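You operate a simulated robot arm through the tools that you are given. There is no shell and no other tool. Be economical: measure what you need, move in short steps, check, and stop when the job is done.

Carry out the task below with a simulated robot arm. There is one attempt and no reset: what you move stays moved.

TASK
Backwash the sand filter till the sight glass runs clear.
Fine: open the Waste valve and leave it open; move the long red lever only with the booster pump off; end with the pump off and the lever at Rinse; the filter corner's other valves stay.
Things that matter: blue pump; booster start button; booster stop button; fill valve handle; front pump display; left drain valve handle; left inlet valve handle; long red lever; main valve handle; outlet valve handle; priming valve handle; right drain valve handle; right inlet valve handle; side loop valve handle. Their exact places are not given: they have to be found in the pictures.

It is judged by the outcome, as a careful person would: the job done as asked, and still so three seconds after it is handed in. It fails if anything else is knocked over, pushed out of place, dropped, spilled or broken.

THE ROBOT
A 6-joint arm with a four-finger gripper on a trunk, on a base that drives. Base frame: it is fixed to the floor where the robot stands at the start and does not move with it; the origin is under the middle of the robot, x ahead of it, y to its left, z up. Lengths are in mm, angles in degrees, forces in N, time in s.
With the tool pointing down near the work surface it reaches from about 500 to 900 mm from the robot's upright axis, wherever it stands. Its first joint turns from -166.0 to 166.0 degrees. Places, roughly: blue pump [1100, -1700, 900]; booster start button [700, -500, 900]; booster stop button [700, -600, 900]; fill valve handle [600, -2200, 800]; front pump display [600, -600, 800]; left drain valve handle [500, -1700, 700]; left inlet valve handle [800, -1500, 900]; long red lever [400, -300, 800]; main valve handle [700, -900, 900]; outlet valve handle [1100, -1900, 900]; priming valve handle [1100, -1500, 1000]; right drain valve handle [500, -2000, 700]; right inlet valve handle [900, -1900, 900]; side loop valve handle [300, -800, 700]; sight glass [400, -100, 700]; waste valve handle [600, 0, 800]. Payload 3.43 kg.
The tool frame sits at the grasp point between the pads (the TCP): z along the fingers, y along the line on which they close. The tips reach 30 mm beyond it. Largest opening 120 mm; the body of the gripper starts 85 mm behind the TCP.
Orientation is that of the tool frame in the base frame, as [roll, pitch, yaw] about the fixed x, y, z axes, in that order (R = Rz(yaw) Ry(pitch) Rx(roll)). With the fingers straight down and closing along the base's y, the tool's x points along the base's -x, its y along +y and its z along -z.

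THE INTERFACE
- The arm moves only by the tool apply_moves. Its argument "series" is a list of rows, each an object (a shift or turn left out is 0, a gripper value left out holds the last) with "hand": the finger opening in cm, from 0 to 12; "delta_pos": the shift along the base's x, y, z in cm, a list of three; "angular": the turn, a rotation vector about the base's x, y, z in degrees, a list of three. In form: [{"hand": hand, "delta_pos": [dx, dy, dz], "angular": [wx, wy, wz]}, ...]. A call has 1 to 12 rows; each row shifts and turns the commanded pose from where the row before left it. Each row takes 0.2 s and may step no farther than 50 mm and 8.6 degrees from the row before; otherwise, or with a gripper value out of range, the whole call is refused. Where a pose cannot be reached the arm comes as near as it can. A force on the tool above 40 N (or 10 N above the force at the start of the call, whichever is more), or a blocked arm, ends the call early, and 0.2 s more pass. The fingers move at their own pace and stop on an object; they squeeze with about 39 N. The grip force told is the motor's: it shows also when the fingers shut on nothing. Time passes only in rows, and 0.2 s behind the last, so rows that do not move let the fingers close. The reply holds the time, the measured pose of the TCP, the force on the tool along the base axes, the opening and the grip force, in the units named above and with some noise, with the torque about the TCP (base axes, N m) and any sound that the robot's microphone picked up, and new pictures: "pictures" is both (left out), scene, wrist or none.
- Cameras (640 x 400 px; columns grow to the right, rows downward): "scene" is now at [35.5, 212, 1512.4]; the picture's right is [0.19, -0.98, -0.00], its down [-0.90, -0.18, -0.39] and it looks along [0.38, 0.07, -0.92] (base axes); focal length 214 px, centre (320, 200). "wrist" rides on the gripper at [71, -17, -121] in the tool frame; the picture's right is [0.23, 0.97, 0.00], its down [-0.81, 0.19, -0.55] and it looks along [-0.54, 0.13, 0.83] (tool axes); focal length 275 px, centre (320, 200).
- move_column(by): slides the trunk up (or, below 0, down) by that many mm; the arm and the scene camera ride with it, the base frame stays. It gives what a move gives, with no picture.
- roll_base(legs): drives the robot by 1 to 6 legs, each [ahead, left, turn to the left] in mm, mm and degrees, along the robot's own axes; the way and the turn of a leg run together, so that a leg with both is an arc; at most 1500 mm and 180 degrees a leg. The arm and the cameras ride along, it lands a little off, and it stops where it bumps. It gives what a move gives, and a new picture of the scene camera.
- aim_head(pan, tilt): turns the head with the scene camera to pan (to the left, within 120 degrees either way) and tilt (down, from -29 to 69), counted from straight ahead of the robot. It gives what a move gives, and a new picture of the scene camera.
- measure_at(camera, pixels): for up to 12 pixels [column, row] of the newest picture of that camera ("zoom" is the newest enlarged one), the place [x, y, z] in the base frame of the surface seen there, good to about 2 mm. No time passes.
- inspect(camera, box): a new picture of the part [left, top, right, bottom] of that camera's present view, enlarged. No time passes.
- close_job(): hands the job in; it is judged then, once.

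Keep the steps short. Do not move on a guess: measure, check each grasp and each placing, and mend mistakes. In all there are 80 turns and 260 pictures (those below and enlarged ones count). Leave the gripper open and the arm clear of the work at the hand-in unless told otherwise, and finish with a single line.

The tools are called after "Call:" as a command line: name --argument value ..., lists and objects as JSON in quotes. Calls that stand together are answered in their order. apply_moves: Moves the arm, as the interface text tells. Its arguments: {"type":"object","properties":{"series":{"type":"array"},"pictures":{"type":"string","enum":["both","scene","wrist","none"]}},"required":["series"]} The other tools are called the same way: move_column (by) slides the trunk up or down; roll_base (legs) drives the base; aim_head (pan, tilt) turns the head that bears the scene camera; measure_at (camera, pixels) gives the place of the surface under pixels of a picture; inspect (camera, box) takes an enlarged picture of a part of a camera's view; close_job () hands the job in.

At the start:

```text
time: 0.0
eef_pos: [364.0, -309.9, 1165.2]
tcp_rot: [180.0, 0.1, -179.9]
wrist_force: [-0.3, -0.8, -0.1]
ft_torque: [0.0, 0.01, 0.01]
opening: 119.9
gripper_force: 0.0
trunk travel left (down, up): [-125.0, 415.0]
robot x, y, heading: [-1.2, 0.1, -0.0]
head pan, tilt: [-120.3, 68.8]
```

scene: 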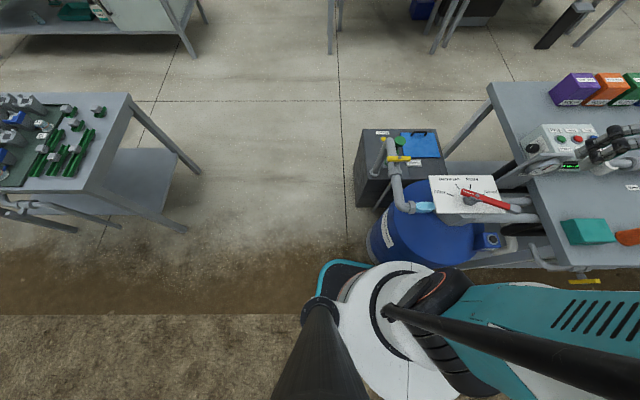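
wrist: 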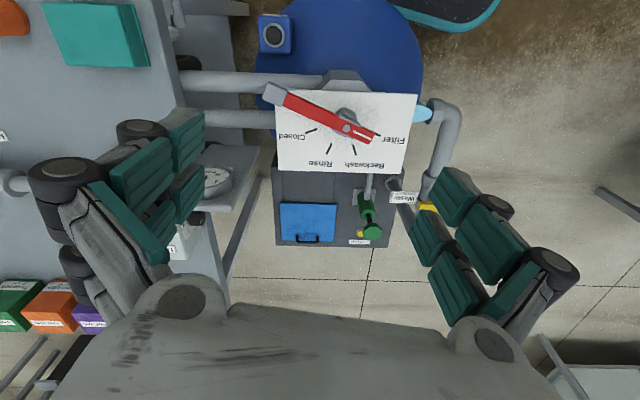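

I see the filter corner with its blue tank, the white plate with the red lever, and the Waste valve near (398,158) in the scene. I'll enlarge both views to read the labels.

Call:
inspect --camera "scene" --box '[350, 110, 550, 270]'

Call:
inspect --camera "wrist" --box '[240, 60, 480, 260]'

Call:
inspect --camera "scene" --box '[500, 60, 640, 290]'

```text
2.50 times, centred on (450, 190) of scene
```

zoom: 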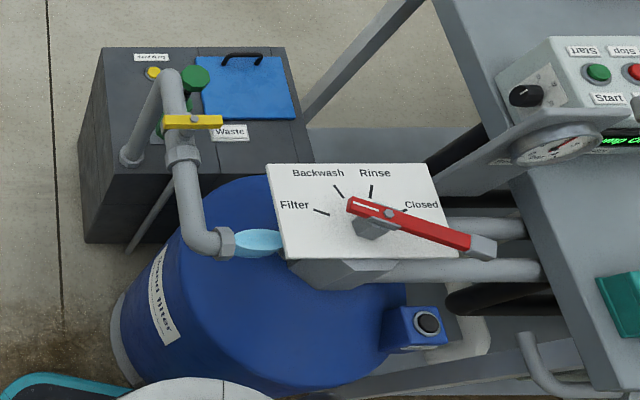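

```text
2.00 times, centred on (360, 160) of wrist
```

zoom: 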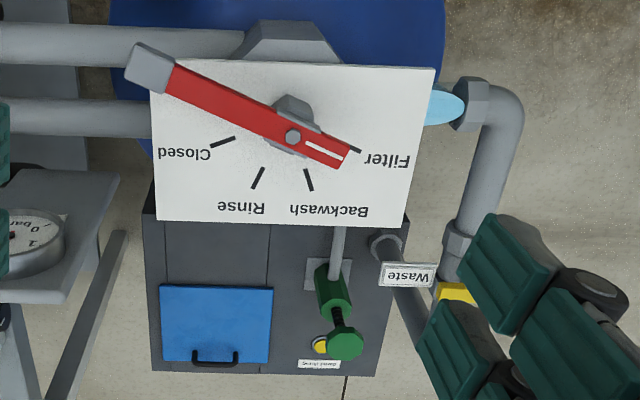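

```text
1.74 times, centred on (570, 175) of scene
```

zoom: 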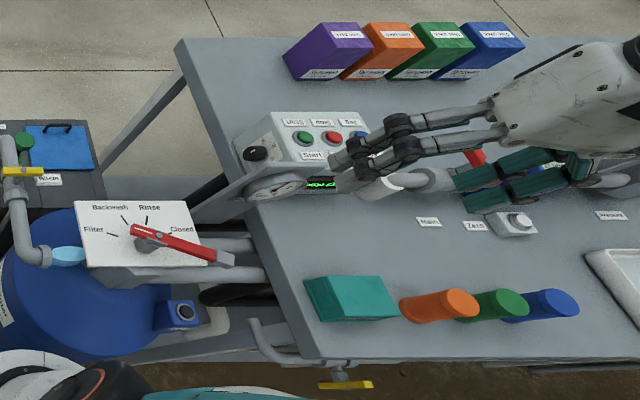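

The lever's white pointer mark is at Filter and the yellow Waste handle lies across its pipe, so it is closed. I'll measure these places and the panel.

Call:
measure_at --camera "scene" --pixels '[[404, 158], [417, 159], [411, 158], [391, 158], [472, 197], [500, 206], [512, 209], [462, 191], [502, 222], [400, 210], [561, 139], [577, 139]]'

Call:
measure_at --camera "wrist" --pixels '[[346, 128], [275, 94], [300, 105], [370, 137], [409, 95], [276, 168], [320, 148], [354, 148], [392, 135], [315, 128], [427, 206], [350, 80]]'

Call:
inspect --camera "scene" --box '[520, 115, 610, 180]'

```text
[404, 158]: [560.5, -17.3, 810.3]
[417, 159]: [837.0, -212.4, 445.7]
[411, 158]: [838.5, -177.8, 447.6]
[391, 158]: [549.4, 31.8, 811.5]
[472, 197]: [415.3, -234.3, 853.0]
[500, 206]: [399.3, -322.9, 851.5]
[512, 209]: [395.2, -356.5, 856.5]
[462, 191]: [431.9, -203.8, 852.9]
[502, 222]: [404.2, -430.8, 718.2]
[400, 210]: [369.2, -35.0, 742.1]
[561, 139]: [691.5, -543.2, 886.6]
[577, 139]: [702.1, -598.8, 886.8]
```

```text
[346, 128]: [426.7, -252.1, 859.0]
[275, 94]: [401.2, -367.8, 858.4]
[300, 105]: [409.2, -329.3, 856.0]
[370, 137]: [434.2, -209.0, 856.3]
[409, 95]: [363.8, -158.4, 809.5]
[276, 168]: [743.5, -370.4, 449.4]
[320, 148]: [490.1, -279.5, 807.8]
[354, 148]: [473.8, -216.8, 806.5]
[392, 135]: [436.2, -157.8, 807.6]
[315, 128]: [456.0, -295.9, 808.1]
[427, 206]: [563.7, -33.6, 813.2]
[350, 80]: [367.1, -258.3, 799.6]
```

```text
6.15 times, centred on (565, 148) of scene
```

zoom: 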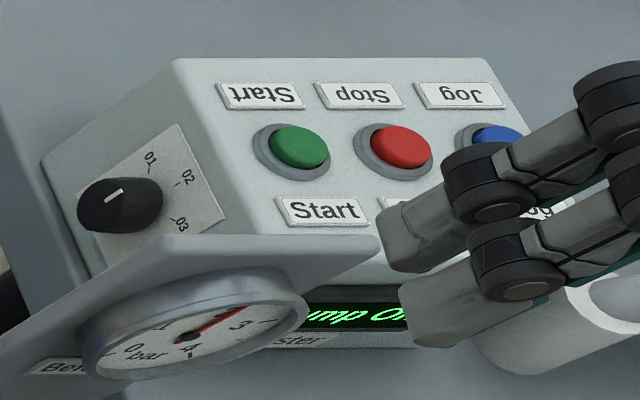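

Green is Start, red is Stop and blue is Jog; the display seems to read "Pump O…" behind the fingers. I'll look closely at the Waste valve and sight glass, and measure the dial marks.

Call:
inspect --camera "scene" --box '[370, 130, 440, 175]'

Call:
inspect --camera "scene" --box '[400, 170, 520, 245]'

Call:
measure_at --camera "wrist" --pixels '[[378, 135], [354, 150], [328, 149], [311, 131], [268, 90], [285, 98], [340, 112], [360, 142]]'

Call:
measure_at --camera "scene" --pixels '[[388, 158], [394, 158], [399, 157], [408, 158], [396, 140], [395, 150], [398, 170], [404, 190]]'

```text
8.89 times, centred on (405, 152) of scene
```

zoom: 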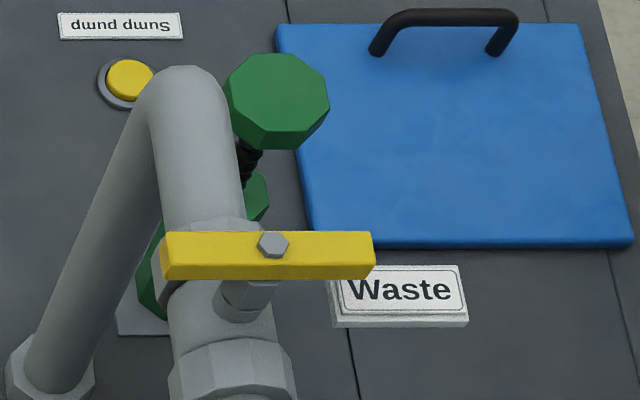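

```text
5.33 times, centred on (460, 208) of scene
```

zoom: 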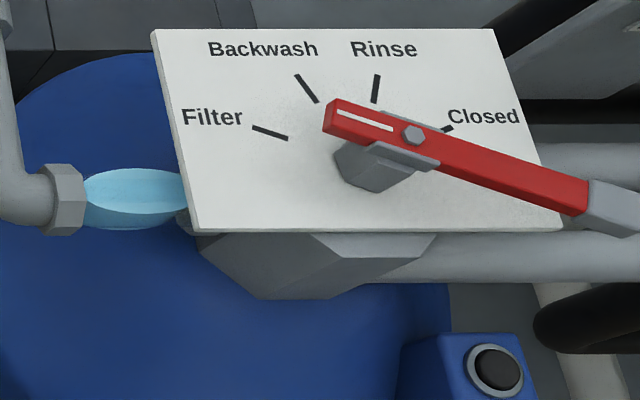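

```text
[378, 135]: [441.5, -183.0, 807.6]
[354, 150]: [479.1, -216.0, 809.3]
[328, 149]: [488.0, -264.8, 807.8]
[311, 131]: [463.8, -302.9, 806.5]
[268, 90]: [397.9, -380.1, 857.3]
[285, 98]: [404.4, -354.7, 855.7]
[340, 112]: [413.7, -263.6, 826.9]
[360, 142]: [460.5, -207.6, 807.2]
```

```text
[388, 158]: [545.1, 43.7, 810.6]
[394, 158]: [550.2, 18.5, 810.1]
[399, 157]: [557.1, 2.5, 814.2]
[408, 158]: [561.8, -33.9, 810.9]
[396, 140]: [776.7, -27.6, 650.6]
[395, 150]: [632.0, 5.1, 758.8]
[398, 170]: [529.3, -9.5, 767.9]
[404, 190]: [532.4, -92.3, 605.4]
```

The Waste bar pivots near (557, 2) with ends at about (545, 44) and (566, -43), top z 811. I'll close the fingers and travel above it, staging in front of the bar so I can push its right end forward.

Call:
apply_moves --series '[{"hand": 0, "delta_pos": [1.7, 2.9, -2.2]}, {"delta_pos": [1.7, 2.9, -2.2]}, {"delta_pos": [1.7, 2.9, -2.2]}, {"delta_pos": [1.7, 2.9, -2.2]}, {"delta_pos": [1.7, 2.9, -2.2]}, {"delta_pos": [1.7, 2.9, -2.2]}, {"delta_pos": [1.7, 2.9, -2.2]}, {"delta_pos": [1.7, 2.9, -2.2]}, {"delta_pos": [1.7, 2.9, -2.2]}]'

```text
time: 2.0
eef_pos: [518.8, -48.2, 968.3]
tcp_rot: [180.0, 0.0, 180.0]
wrist_force: [0.1, 0.5, -0.6]
ft_torque: [0.03, 0.06, 0.02]
opening: 0.0
gripper_force: 32.8
trunk travel left (down, up): [-125.0, 415.0]
robot x, y, heading: [2.6, 0.5, 0.1]
head pan, tilt: [-120.3, 68.8]
```

scene: 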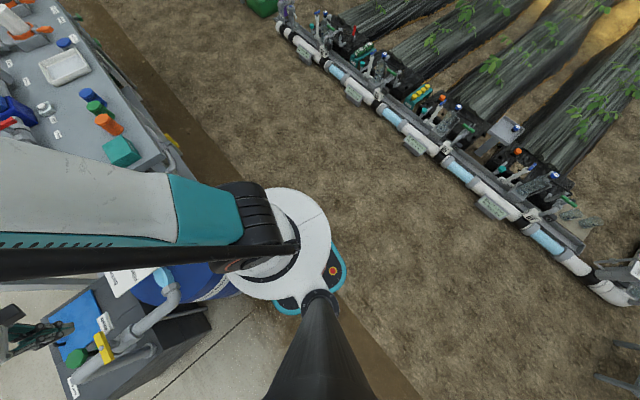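
wrist: 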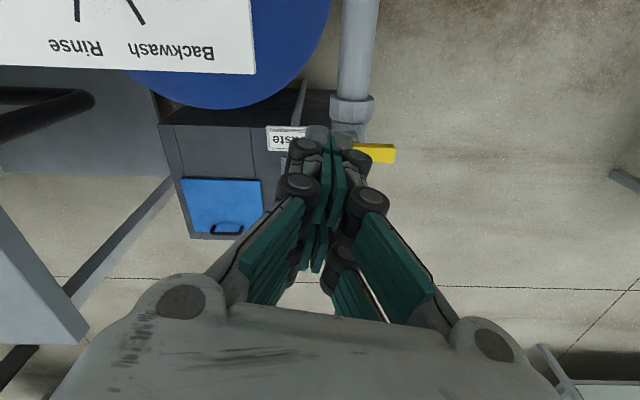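

The head view swung away. I'll aim it at the filter corner.

Call:
aim_head --pan -30 --tilt 50

```text
time: 3.6
eef_pos: [519.2, -48.0, 969.9]
tcp_rot: [-180.0, 0.0, -180.0]
wrist_force: [0.4, -0.6, -0.8]
ft_torque: [0.02, -0.02, -0.01]
opening: 0.0
gripper_force: 33.3
trunk travel left (down, up): [-125.0, 415.0]
robot x, y, heading: [3.6, 2.0, 0.1]
head pan, tilt: [-30.0, 50.0]
```

scene: 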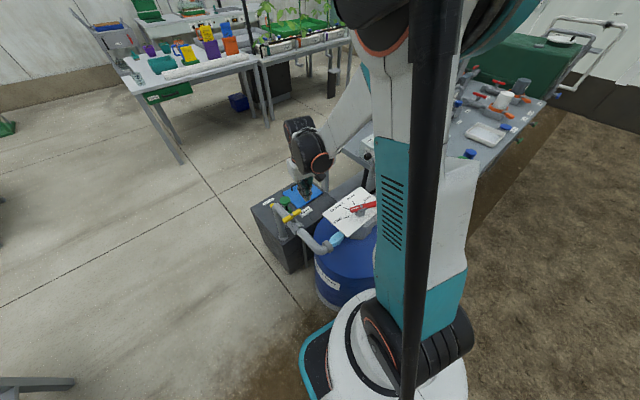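

Call:
inspect --camera "scene" --box '[240, 165, 400, 265]'

Call:
measure_at --camera "scene" --pixels '[[291, 215], [283, 219], [299, 211], [275, 208], [300, 232], [337, 239]]'

```text
4.00 times, centred on (320, 215) of scene
```

zoom: 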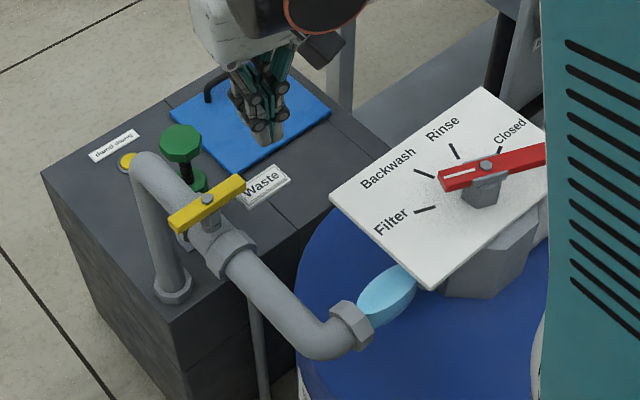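

```text
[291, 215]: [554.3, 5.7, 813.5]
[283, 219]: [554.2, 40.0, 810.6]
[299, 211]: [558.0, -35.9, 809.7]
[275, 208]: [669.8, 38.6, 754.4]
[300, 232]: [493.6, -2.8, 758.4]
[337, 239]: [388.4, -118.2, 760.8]
```

Bar confirmed with pivot (555, 5) and z 811; the pipe beneath tops out near z 770. I'll lower the closed fingers in front of the right end to TCP z 830, tips at about 800.

Call:
apply_moves --series '[{"delta_pos": [0, 0.4, -4]}, {"delta_pos": [0, 0.4, -4]}, {"delta_pos": [0, 0.4, -3]}, {"delta_pos": [0, 0, -3]}, {}]'

Call:
inspect --camera "scene" --box '[240, 165, 400, 265]'

```text
time: 4.8
eef_pos: [520.3, -37.7, 826.2]
tcp_rot: [179.9, 0.1, 180.0]
wrist_force: [0.6, 0.5, -0.4]
ft_torque: [-0.01, 0.01, 0.04]
opening: 0.2
gripper_force: 33.2
trunk travel left (down, up): [-125.0, 415.0]
robot x, y, heading: [-5.7, -2.3, 0.0]
head pan, tilt: [-30.0, 50.0]
```

scene: 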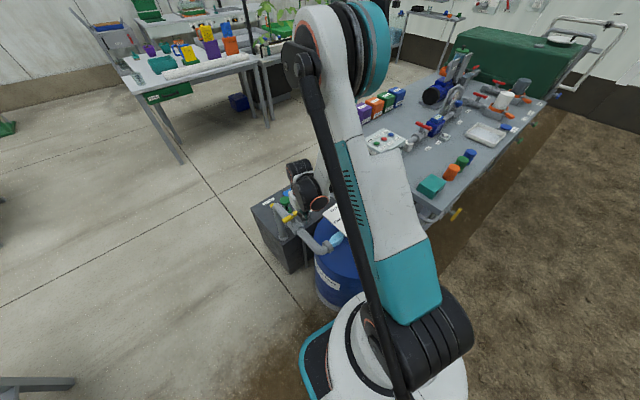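
wrist: 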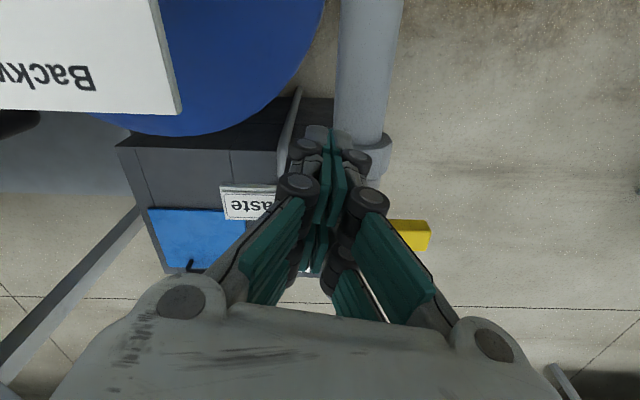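

```text
4.00 times, centred on (320, 215) of scene
```

zoom: 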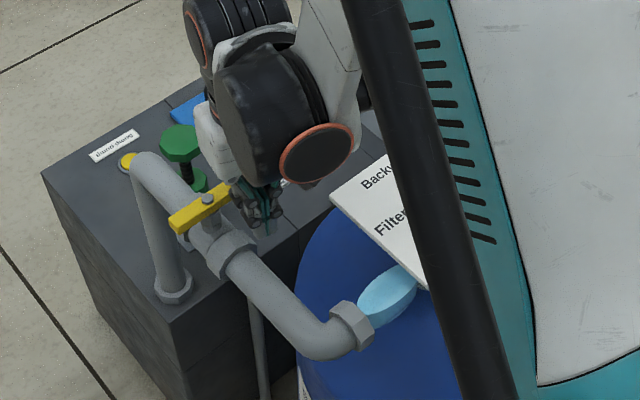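

The fingertips stand in front of the bar's right end. I'll push forward about 35 mm in small steps and watch the force.

Call:
apply_moves --series '[{"delta_pos": [1, 0, 0]}, {"delta_pos": [1, 0, 0]}, {"delta_pos": [0.8, 0, 0]}, {"delta_pos": [0.7, 0, 0]}, {}]' --pictures "none"

Call:
inspect --camera "scene" --box '[260, 180, 340, 230]'

```text
time: 6.0
eef_pos: [552.7, -36.5, 825.7]
tcp_rot: [-180.0, 0.0, 180.0]
wrist_force: [-0.2, -0.4, 0.3]
ft_torque: [0.0, 0.0, -0.03]
opening: 0.0
gripper_force: 33.2
trunk travel left (down, up): [-125.0, 415.0]
robot x, y, heading: [-3.4, 1.2, -0.1]
head pan, tilt: [-30.0, 50.0]
```

```text
8.00 times, centred on (300, 205) of scene
```

zoom: 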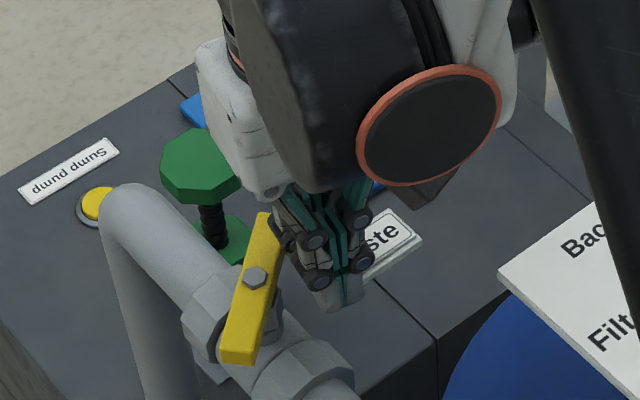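

It is turning. I'll continue round the arc until the bar lies along the pipe.

Call:
apply_moves --series '[{"delta_pos": [1.3, 0.3, 0]}, {"delta_pos": [1.2, 0.5, 0]}, {"delta_pos": [0.5, 0.5, 0]}, {"delta_pos": [0.5, 0.5, 0]}, {"delta_pos": [0.3, 0.6, 0]}, {"delta_pos": [0.3, 0.6, 0]}, {}]' --pictures "none"

Call:
inspect --camera "scene" --box '[260, 180, 340, 230]'

```text
time: 7.3
eef_pos: [588.2, -20.1, 825.9]
tcp_rot: [-179.5, -0.1, 179.6]
wrist_force: [-1.5, -10.1, 4.4]
ft_torque: [-0.07, 0.06, 0.17]
opening: 0.0
gripper_force: 33.6
trunk travel left (down, up): [-125.0, 415.0]
robot x, y, heading: [-0.7, -3.4, 0.1]
head pan, tilt: [-30.0, 50.0]
stopped in row 6: the force on the tool passed its limit at 46 N (the readings are from after the stop); the commanded pose is now the measured one
```

```text
8.00 times, centred on (300, 205) of scene
```

zoom: 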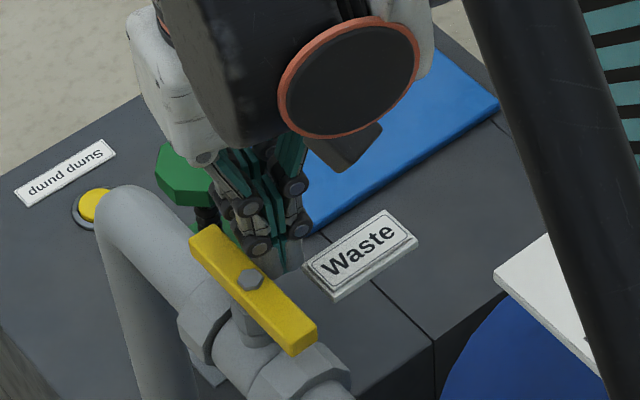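

The bar now lies along the pipe and hit its stop, so Waste is open. I'll back off sideways and lift clear.

Call:
apply_moves --series '[{"delta_pos": [0.2, -2, 0]}, {"delta_pos": [0, -1, 2]}, {"delta_pos": [-1, -1, 4]}, {"delta_pos": [-1, -1, 4.5]}, {"delta_pos": [-1, -2, 4.4]}, {}]'

Call:
inspect --camera "scene" --box '[260, 170, 360, 250]'

Call:
inspect --camera "scene" --box '[350, 100, 470, 180]'

```text
time: 8.7
eef_pos: [562.7, -90.2, 974.7]
tcp_rot: [-179.6, -0.1, 179.7]
wrist_force: [-0.1, -0.5, -0.4]
ft_torque: [0.01, -0.01, 0.01]
opening: 0.1
gripper_force: 33.2
trunk travel left (down, up): [-125.0, 415.0]
robot x, y, heading: [-2.8, -2.8, -0.0]
head pan, tilt: [-30.0, 50.0]
```

scene: 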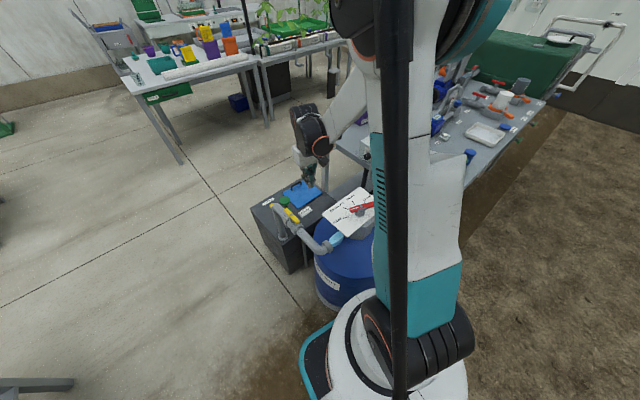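
wrist: 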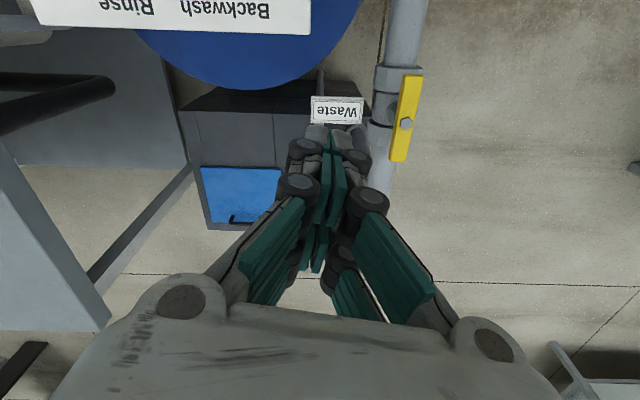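

```text
5.00 times, centred on (310, 210) of scene
```

zoom: 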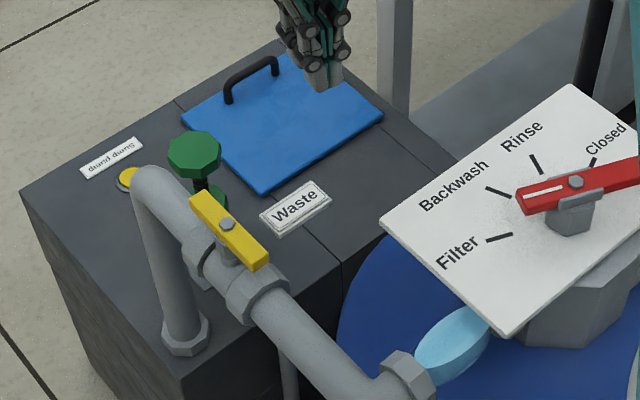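

```text
5.00 times, centred on (410, 140) of scene
```

zoom: 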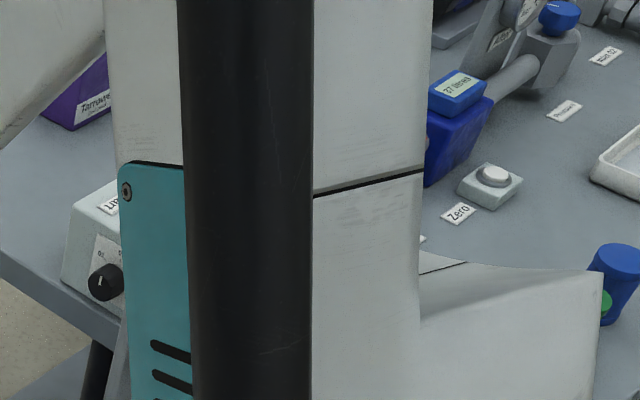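

Waste is confirmed open in both views. The Stop button is about 920 mm off, beyond reach, and the lever will swing too close in. I'll raise the arm, then drive back and right to about (-130, -480) where everything is within reach.

Call:
apply_moves --series '[{"delta_pos": [0, 0, 4.5]}, {"delta_pos": [0, 0, 4.5]}, {}]' --pictures "none"

Call:
roll_base --legs '[[-130, 0, 0], [0, -480, 0]]'

```text
time: 9.5
eef_pos: [562.0, -84.6, 1067.7]
tcp_rot: [-179.6, -0.2, 179.7]
wrist_force: [-0.2, 0.0, 0.2]
ft_torque: [0.02, 0.02, 0.0]
opening: 0.0
gripper_force: 33.5
trunk travel left (down, up): [-125.0, 415.0]
robot x, y, heading: [1.3, -2.4, -0.3]
head pan, tilt: [-30.0, 50.0]
```

```text
time: 13.2
eef_pos: [432.6, -558.8, 1069.3]
tcp_rot: [-179.5, -0.1, -179.9]
wrist_force: [0.1, 0.3, 0.0]
ft_torque: [0.0, 0.01, 0.01]
opening: 0.0
gripper_force: 33.5
trunk travel left (down, up): [-125.0, 415.0]
robot x, y, heading: [-128.1, -479.0, 0.1]
head pan, tilt: [-30.0, 50.0]
```

scene: 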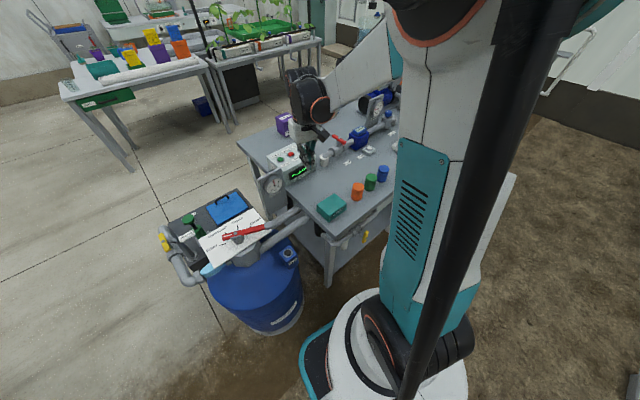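

Good view. Now I'll enlarge the panel and display, and the filter corner.

Call:
inspect --camera "scene" --box '[250, 130, 330, 200]'

Call:
inspect --camera "scene" --box '[150, 190, 310, 290]'

Call:
measure_at --camera "scene" --pixels '[[279, 161], [291, 154], [299, 171], [238, 235], [267, 228], [250, 232]]'

```text
5.71 times, centred on (290, 165) of scene
```

zoom: 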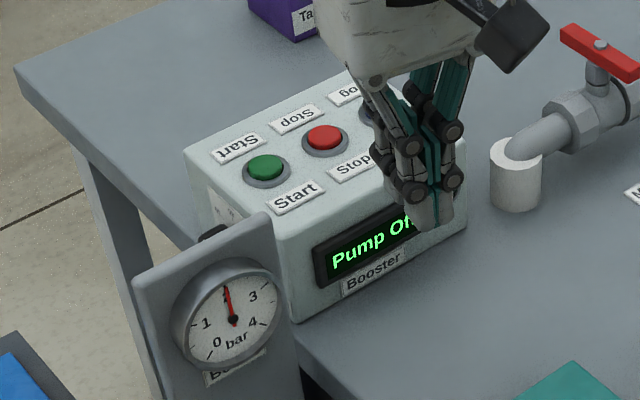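

```text
4.00 times, centred on (230, 240) of scene
```

zoom: 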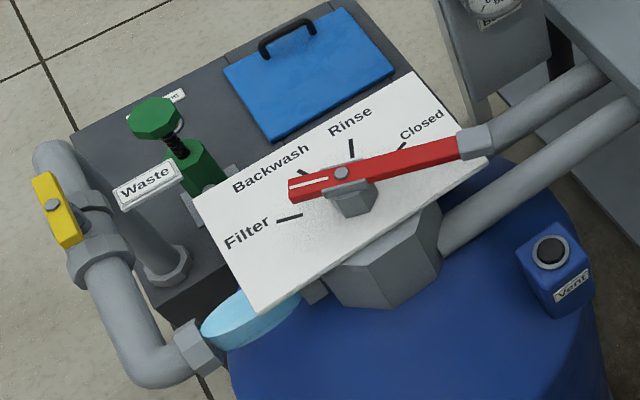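

```text
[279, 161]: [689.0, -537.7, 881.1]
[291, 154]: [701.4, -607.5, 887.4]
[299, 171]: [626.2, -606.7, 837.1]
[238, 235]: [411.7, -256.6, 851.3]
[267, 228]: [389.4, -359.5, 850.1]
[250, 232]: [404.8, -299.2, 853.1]
```

The display looks like "Pump Of…" but a finger hides the end. I'll move the hand over the lever handle while turning it 77° so the fingers can close across the lever.

Call:
apply_moves --series '[{"hand": 6, "delta_pos": [-0.3, 2.2, -0.5], "angular": [0, 0, 7.75]}, {"delta_pos": [-0.3, 2.2, -0.5], "angular": [0, 0, 7.75]}, {"delta_pos": [-0.3, 2.2, -0.5], "angular": [0, 0, 7.75]}, {"delta_pos": [-0.3, 2.2, -0.5], "angular": [0, 0, 7.75]}, {"delta_pos": [-0.3, 2.2, -1], "angular": [0, 0, 7.75]}, {"delta_pos": [-0.3, 2.2, -1], "angular": [0, 0, 7.75]}, {"delta_pos": [-0.3, 2.2, -1], "angular": [0, 0, 7.75]}, {"delta_pos": [-0.3, 2.2, -1], "angular": [0, 0, 7.75]}, {"delta_pos": [-0.3, 2.2, -1], "angular": [0, 0, 7.75]}, {"delta_pos": [-0.3, 2.2, -1], "angular": [0, 0, 7.75]}, {}]'

Call:
inspect --camera "scene" --box '[250, 130, 330, 200]'

Call:
measure_at --camera "scene" --pixels '[[235, 233], [226, 236], [258, 229], [270, 225], [266, 229]]'

```text
time: 15.6
eef_pos: [403.0, -339.7, 986.4]
tcp_rot: [-179.5, -0.2, -102.3]
wrist_force: [-0.4, -0.4, -1.3]
ft_torque: [0.05, 0.03, -0.01]
opening: 59.9
gripper_force: 0.0
trunk travel left (down, up): [-125.0, 415.0]
robot x, y, heading: [-127.0, -478.2, 0.2]
head pan, tilt: [-30.0, 50.0]
```

scene: 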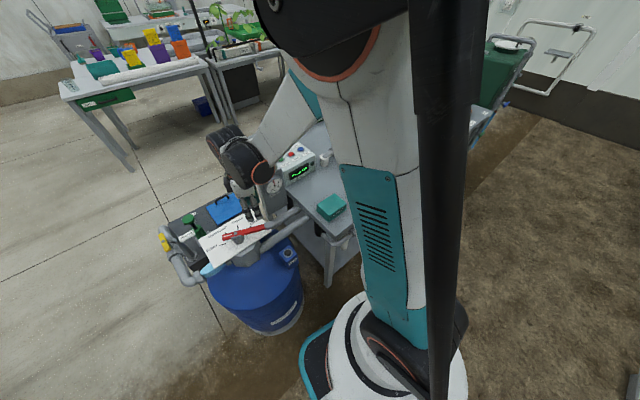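
wrist: 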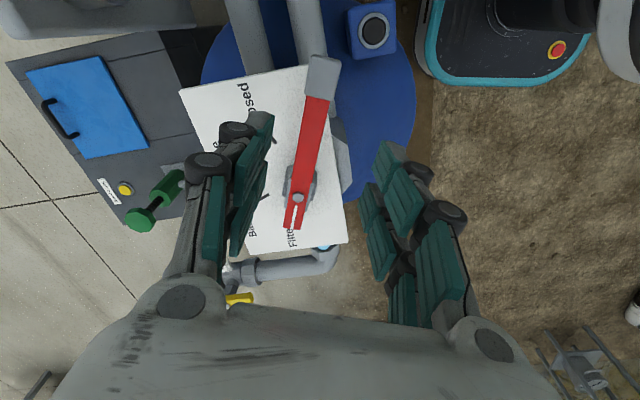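

```text
5.71 times, centred on (290, 165) of scene
```

zoom: 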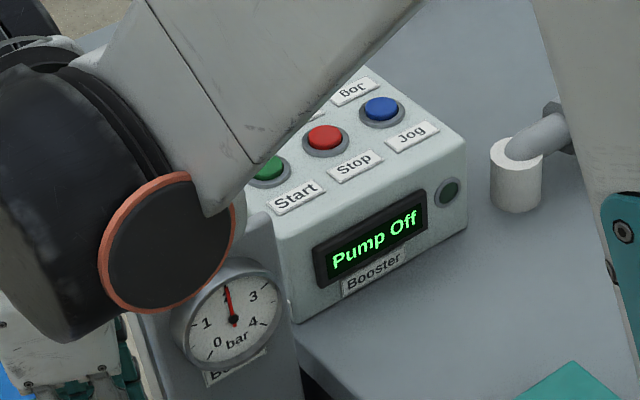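

```text
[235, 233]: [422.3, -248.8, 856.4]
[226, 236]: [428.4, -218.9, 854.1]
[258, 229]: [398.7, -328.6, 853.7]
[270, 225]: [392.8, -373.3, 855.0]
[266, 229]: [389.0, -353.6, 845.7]
```

The display reads "Pump Off" clearly. I'll measure the lever from the wrist view to place the grasp.

Call:
measure_at --camera "wrist" --pixels '[[298, 198], [310, 130], [302, 130], [319, 130], [315, 105], [320, 75], [307, 150], [292, 228], [330, 150], [285, 140]]'

```text
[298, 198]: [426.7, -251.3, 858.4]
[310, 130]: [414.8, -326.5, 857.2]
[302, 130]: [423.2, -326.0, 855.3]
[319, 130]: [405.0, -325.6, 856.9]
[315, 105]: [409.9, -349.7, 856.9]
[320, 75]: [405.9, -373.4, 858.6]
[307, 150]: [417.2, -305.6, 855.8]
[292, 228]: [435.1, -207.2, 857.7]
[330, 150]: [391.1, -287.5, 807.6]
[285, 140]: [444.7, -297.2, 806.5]
```

Lever centreline at y=-330 is x≈413, pivot (427, -251), lever top z 857, plate z 807; the marks are spaced about 45°. I'll align and lower around the lever, tips at about 828.

Call:
apply_moves --series '[{"delta_pos": [1.0, 1.0, -3], "angular": [0, 0, -2.5]}, {"delta_pos": [0, 0, -4]}, {"delta_pos": [0, 0, -3]}, {"delta_pos": [0, 0, -2.8]}, {}]'

Call:
inspect --camera "scene" --box '[180, 180, 310, 270]'

```text
time: 16.8
eef_pos: [415.9, -329.1, 861.0]
tcp_rot: [-179.4, -0.1, -104.9]
wrist_force: [-1.1, -0.1, 0.3]
ft_torque: [0.0, 0.07, 0.0]
opening: 60.0
gripper_force: 0.0
trunk travel left (down, up): [-125.0, 415.0]
robot x, y, heading: [-129.3, -474.7, -0.0]
head pan, tilt: [-30.0, 50.0]
```

scene: 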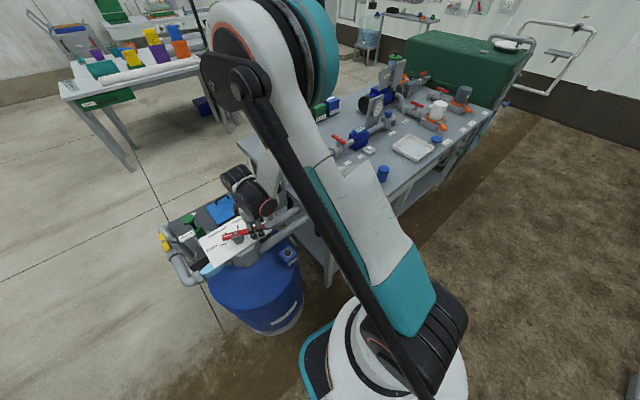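
wrist: 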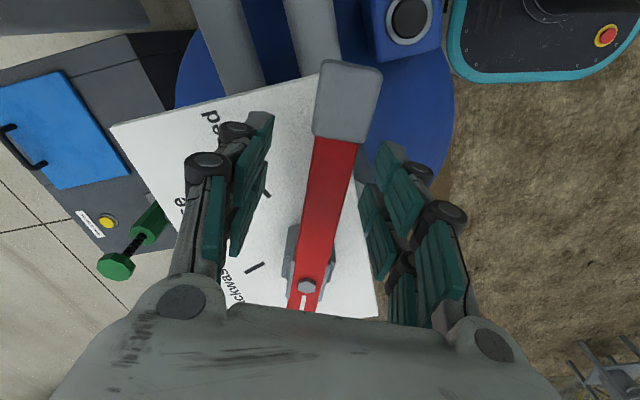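

```text
4.44 times, centred on (245, 225) of scene
```

zoom: 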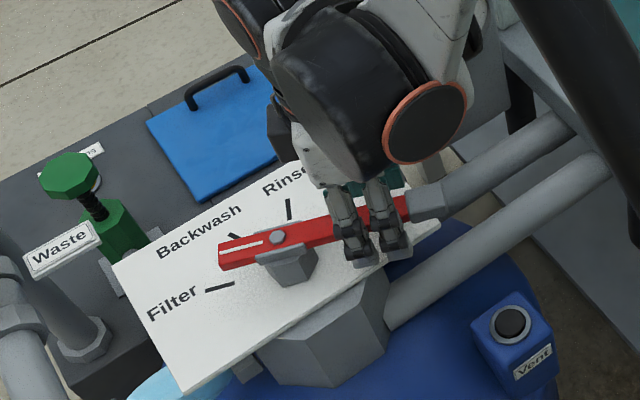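

The fingers straddle the lever. I'll correct the yaw by 5° and close.

Call:
apply_moves --series '[{"angular": [0, 0, 5]}, {"hand": 0}, {}, {}]' --pictures "wrist"

```text
time: 17.8
eef_pos: [411.2, -329.9, 859.6]
tcp_rot: [-179.7, -0.2, -99.8]
wrist_force: [-28.4, 1.0, -24.5]
ft_torque: [0.36, 0.36, -1.25]
opening: 21.1
gripper_force: 44.8
trunk travel left (down, up): [-125.0, 415.0]
robot x, y, heading: [-127.1, -479.0, 0.4]
head pan, tilt: [-30.0, 50.0]
```

wrist: 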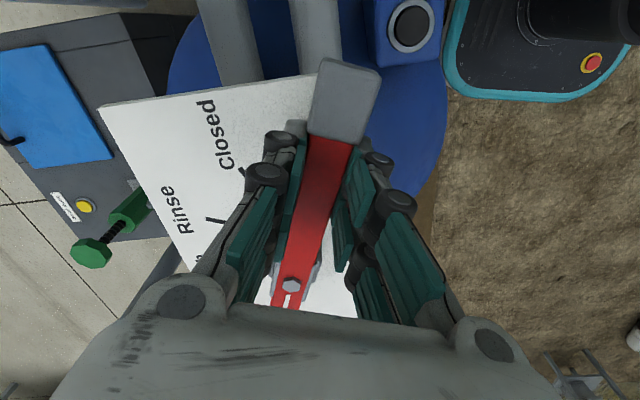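

Gripped, opening 21 mm. Pump is off, so I'll start turning clockwise toward Backwash, first 20°, checking force.

Call:
apply_moves --series '[{"delta_pos": [-0.45, 0, 0]}, {"delta_pos": [-0.68, 0.17, 0], "angular": [0, 0, -5]}, {"delta_pos": [-0.66, 0.22, 0], "angular": [0, 0, -5]}, {"delta_pos": [-0.64, 0.28, 0], "angular": [0, 0, -5]}, {"delta_pos": [-0.61, 0.34, 0], "angular": [0, 0, -5]}]' --pictures "wrist"

```text
time: 19.0
eef_pos: [385.6, -319.5, 860.1]
tcp_rot: [-179.5, -0.1, -120.1]
wrist_force: [28.3, 3.1, 31.2]
ft_torque: [0.18, -0.69, -1.73]
opening: 21.4
gripper_force: 44.7
trunk travel left (down, up): [-125.0, 415.0]
robot x, y, heading: [-129.0, -478.1, 0.6]
head pan, tilt: [-30.0, 50.0]
```

wrist: 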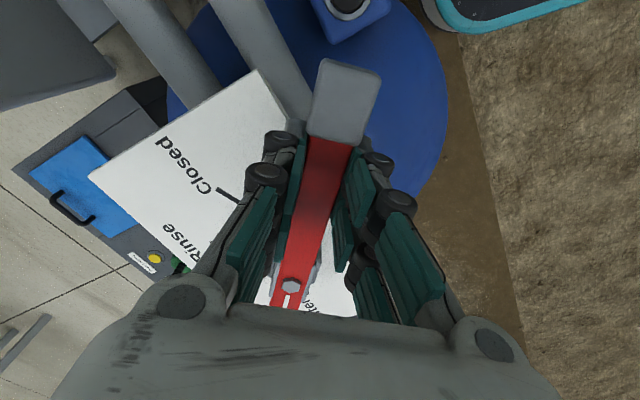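

The lever follows (now about 31°, target about 56°). Continuing the arc.

Call:
apply_moves --series '[{"delta_pos": [-0.58, 0.38, 0], "angular": [0, 0, -5]}, {"delta_pos": [-0.55, 0.44, 0], "angular": [0, 0, -5]}, {"delta_pos": [-0.5, 0.48, 0], "angular": [0, 0, -5]}, {"delta_pos": [-0.46, 0.53, 0], "angular": [0, 0, -5]}, {"delta_pos": [-0.42, 0.56, 0], "angular": [0, 0, -5]}, {}]' --pictures "wrist"

Call:
inspect --camera "scene" --box '[180, 180, 310, 270]'

```text
time: 20.4
eef_pos: [358.8, -295.7, 858.9]
tcp_rot: [-179.6, -0.1, -145.0]
wrist_force: [36.8, -6.5, 5.1]
ft_torque: [-0.11, -0.59, -2.06]
opening: 21.5
gripper_force: 45.0
trunk travel left (down, up): [-125.0, 415.0]
robot x, y, heading: [-130.6, -476.2, 0.5]
head pan, tilt: [-30.0, 50.0]
```

wrist: 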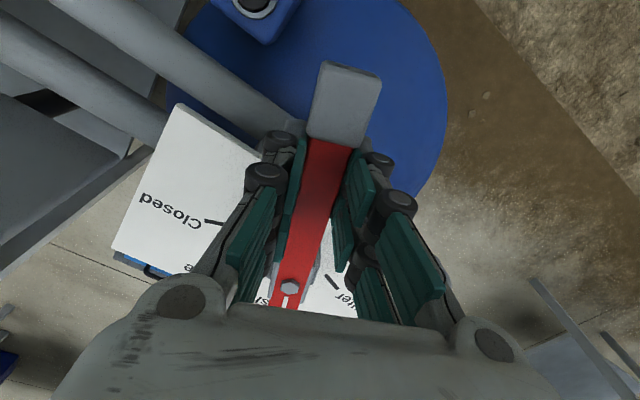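

```text
4.44 times, centred on (245, 225) of scene
```

zoom: 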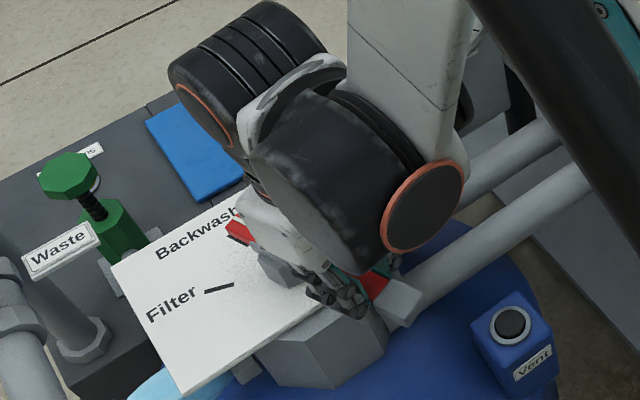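

The lever is at about 57° (Backwash). I'll release, lift and check.

Call:
apply_moves --series '[{"delta_pos": [0.3, 0.1, 0]}, {"hand": 7}, {}, {"delta_pos": [0, 0, 4]}, {"delta_pos": [0, 0, 4.5]}, {"delta_pos": [0, 0, 4.5]}, {}]'

Call:
inspect --camera "scene" --box '[150, 190, 310, 290]'

Call:
inspect --camera "wrist" --box '[180, 40, 420, 280]'

```text
time: 22.0
eef_pos: [356.9, -293.3, 991.2]
tcp_rot: [-179.6, -0.1, -145.0]
wrist_force: [0.6, -0.7, 0.2]
ft_torque: [0.0, -0.01, -0.01]
opening: 70.2
gripper_force: 0.0
trunk travel left (down, up): [-125.0, 415.0]
robot x, y, heading: [-127.6, -477.4, 0.0]
head pan, tilt: [-30.0, 50.0]
```

scene: 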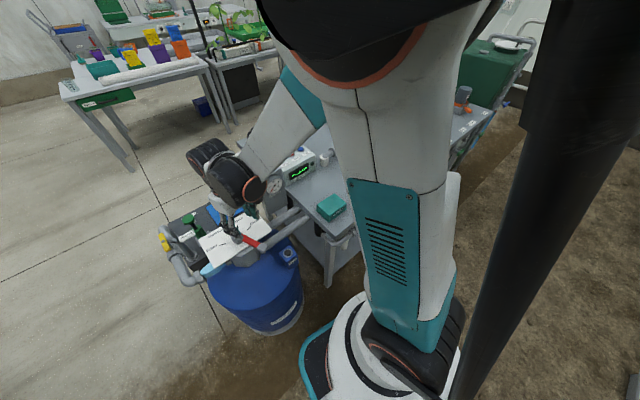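
wrist: 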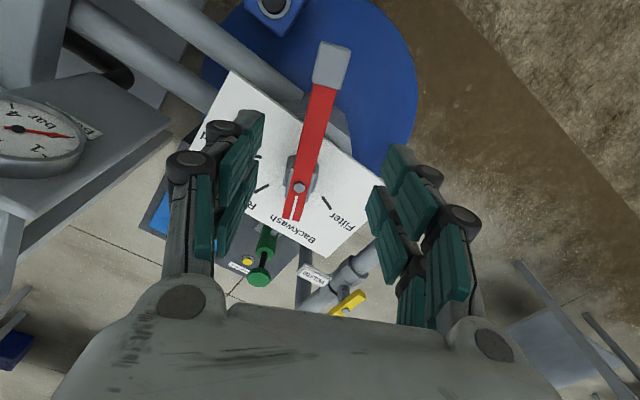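

```text
4.00 times, centred on (230, 240) of scene
```

zoom: 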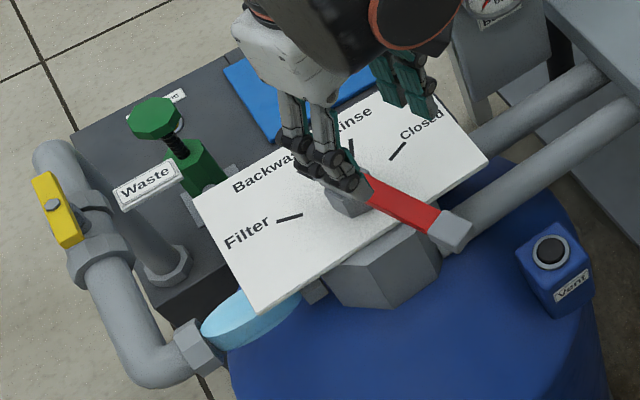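

```text
1.67 times, centred on (300, 160) of wrist
```

zoom: 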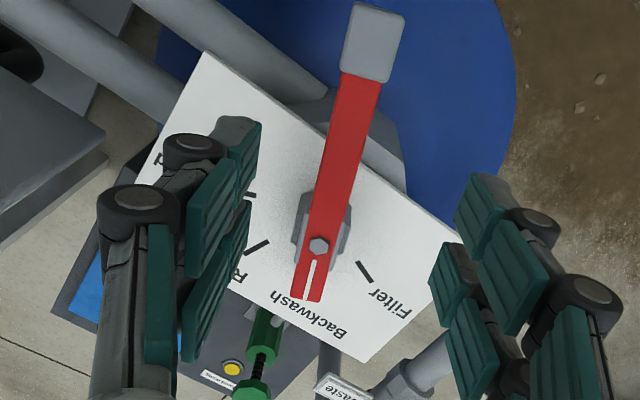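

The lever covers the Backwash mark and the pump is off. Next I'll close the fingers and move over the green Start button near (690, -541).

Call:
apply_moves --series '[{"hand": 0, "delta_pos": [3.8, -2.6, 0.3]}, {"delta_pos": [3.8, -2.8, 0.2]}, {"delta_pos": [3.8, -2.8, 0]}, {"delta_pos": [3.8, -2.8, 0]}, {"delta_pos": [3.8, -2.8, 0]}, {"delta_pos": [3.8, -2.8, 0]}, {"delta_pos": [3.2, -2.8, 0]}, {}]'

Call:
inspect --camera "scene" --box '[250, 130, 330, 200]'

```text
time: 23.8
eef_pos: [622.6, -486.3, 993.0]
tcp_rot: [-179.6, -0.1, -144.9]
wrist_force: [0.0, 0.5, -0.7]
ft_torque: [0.03, 0.01, -0.01]
opening: 0.0
gripper_force: 33.2
trunk travel left (down, up): [-125.0, 415.0]
robot x, y, heading: [-130.6, -480.5, 0.3]
head pan, tilt: [-30.0, 50.0]
```

scene: 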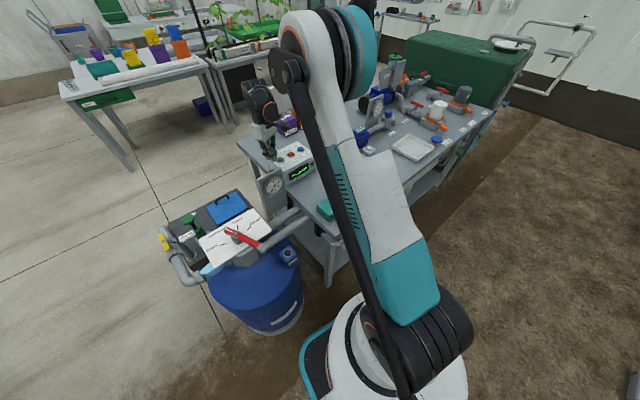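
wrist: 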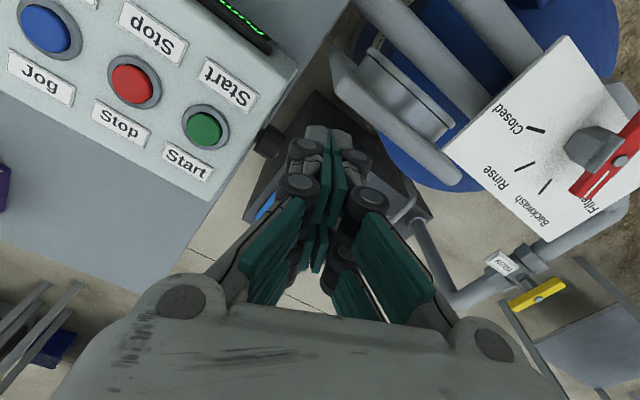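

```text
5.71 times, centred on (290, 165) of scene
```

zoom: 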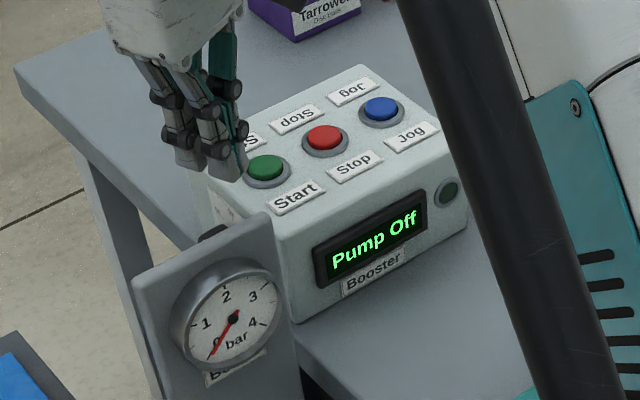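

Call:
measure_at --camera "wrist" --pixels '[[203, 128], [197, 122], [210, 134], [130, 84], [180, 150], [225, 105]]'

Call:
measure_at --camera "scene" --pixels '[[286, 159], [291, 154]]'

```text
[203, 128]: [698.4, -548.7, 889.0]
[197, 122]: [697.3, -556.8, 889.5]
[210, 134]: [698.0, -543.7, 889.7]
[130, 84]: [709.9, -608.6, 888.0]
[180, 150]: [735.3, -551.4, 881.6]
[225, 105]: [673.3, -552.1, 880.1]
```

```text
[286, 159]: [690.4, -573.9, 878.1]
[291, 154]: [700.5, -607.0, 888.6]
```

Start centre is about (697, -548), top z 889; panel face z 881. I'll move above it and down to TCP 935 (tips about 905).

Call:
apply_moves --series '[{"delta_pos": [3.7, -3.1, 0]}, {"delta_pos": [3.75, -3.1, 0]}, {"delta_pos": [0, 0, -3]}, {"delta_pos": [0, 0, -2.8]}, {}]' --pictures "wrist"

Call:
inspect --camera "scene" --box '[250, 130, 330, 200]'

```text
time: 25.0
eef_pos: [696.1, -549.9, 936.2]
tcp_rot: [-179.5, -0.2, -144.9]
wrist_force: [-0.1, -1.7, -0.5]
ft_torque: [0.0, 0.04, -0.01]
opening: 0.0
gripper_force: 33.2
trunk travel left (down, up): [-125.0, 415.0]
robot x, y, heading: [-129.3, -477.4, 0.2]
head pan, tilt: [-30.0, 50.0]
```

wrist: 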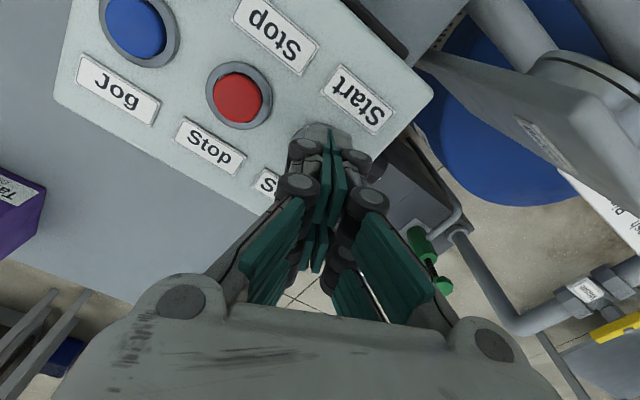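

```text
5.71 times, centred on (290, 165) of scene
```

zoom: 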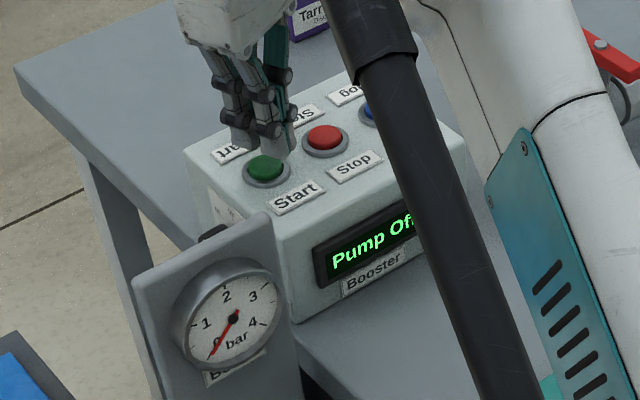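

The tips are over the Start button. Pressing down about 28 mm in small steps.

Call:
apply_moves --series '[{"delta_pos": [0, 0, -1.0]}, {"delta_pos": [0, 0, -0.8]}, {"delta_pos": [0, 0, -0.5]}, {"delta_pos": [0, 0, -0.3]}]' --pictures "none"

Call:
inspect --camera "scene" --box '[150, 130, 330, 290]'

```text
time: 26.0
eef_pos: [695.0, -550.2, 910.3]
tcp_rot: [-179.5, -0.2, -145.0]
wrist_force: [4.5, 0.4, 10.3]
ft_torque: [0.06, -0.14, -0.01]
opening: 6.3
gripper_force: 33.3
trunk travel left (down, up): [-125.0, 415.0]
robot x, y, heading: [-128.8, -476.2, 0.1]
head pan, tilt: [-30.0, 50.0]
heard: click
```

```text
2.50 times, centred on (240, 210) of scene
```

zoom: 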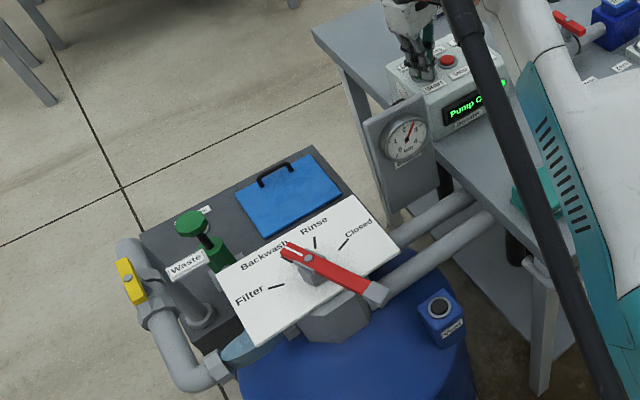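

Click heard, gauge is up and the sight glass has turned murky, so the pump is running in backwash. I'll lift and move over the red Stop button to be ready.

Call:
apply_moves --series '[{"delta_pos": [0, 0, 2.5]}, {"delta_pos": [0.7, -2.9, 0]}, {"delta_pos": [0.7, -2.9, 0]}, {}]' --pictures "wrist"

Call:
inspect --camera "scene" --box '[190, 230, 254, 270]'

Call:
inspect --camera "scene" --box '[250, 130, 330, 200]'

```text
time: 27.0
eef_pos: [707.7, -608.5, 935.6]
tcp_rot: [-179.6, -0.1, -144.9]
wrist_force: [0.8, 0.7, -0.1]
ft_torque: [0.03, 0.0, 0.0]
opening: 0.0
gripper_force: 33.7
trunk travel left (down, up): [-125.0, 415.0]
robot x, y, heading: [-125.6, -475.6, 0.3]
head pan, tilt: [-30.0, 50.0]
```

wrist: 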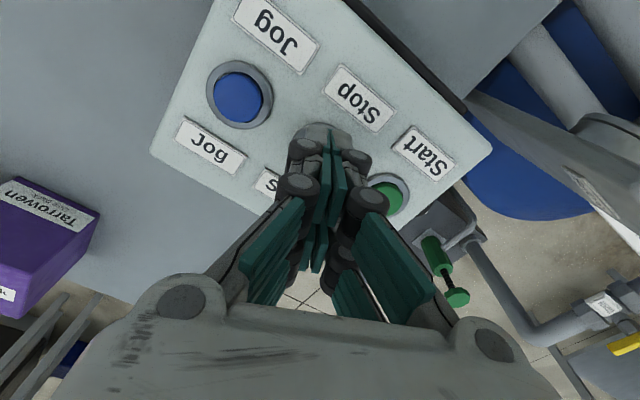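

```text
10.00 times, centred on (222, 250) of scene
```

zoom: 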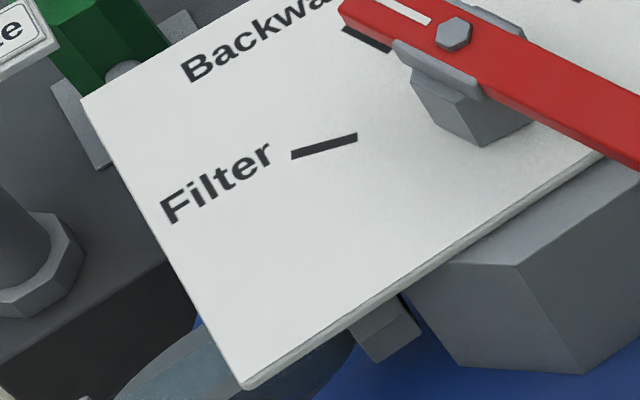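

```text
5.71 times, centred on (290, 165) of scene
```

zoom: 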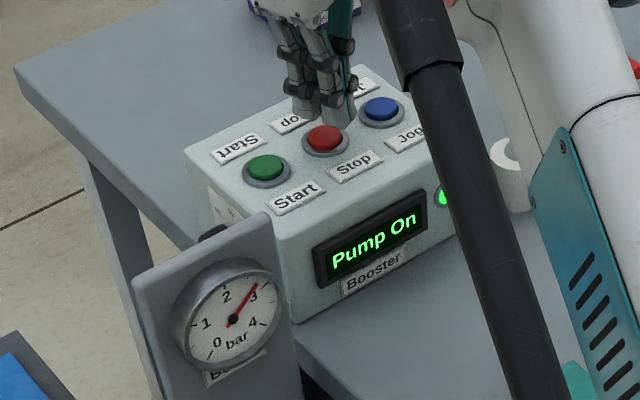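

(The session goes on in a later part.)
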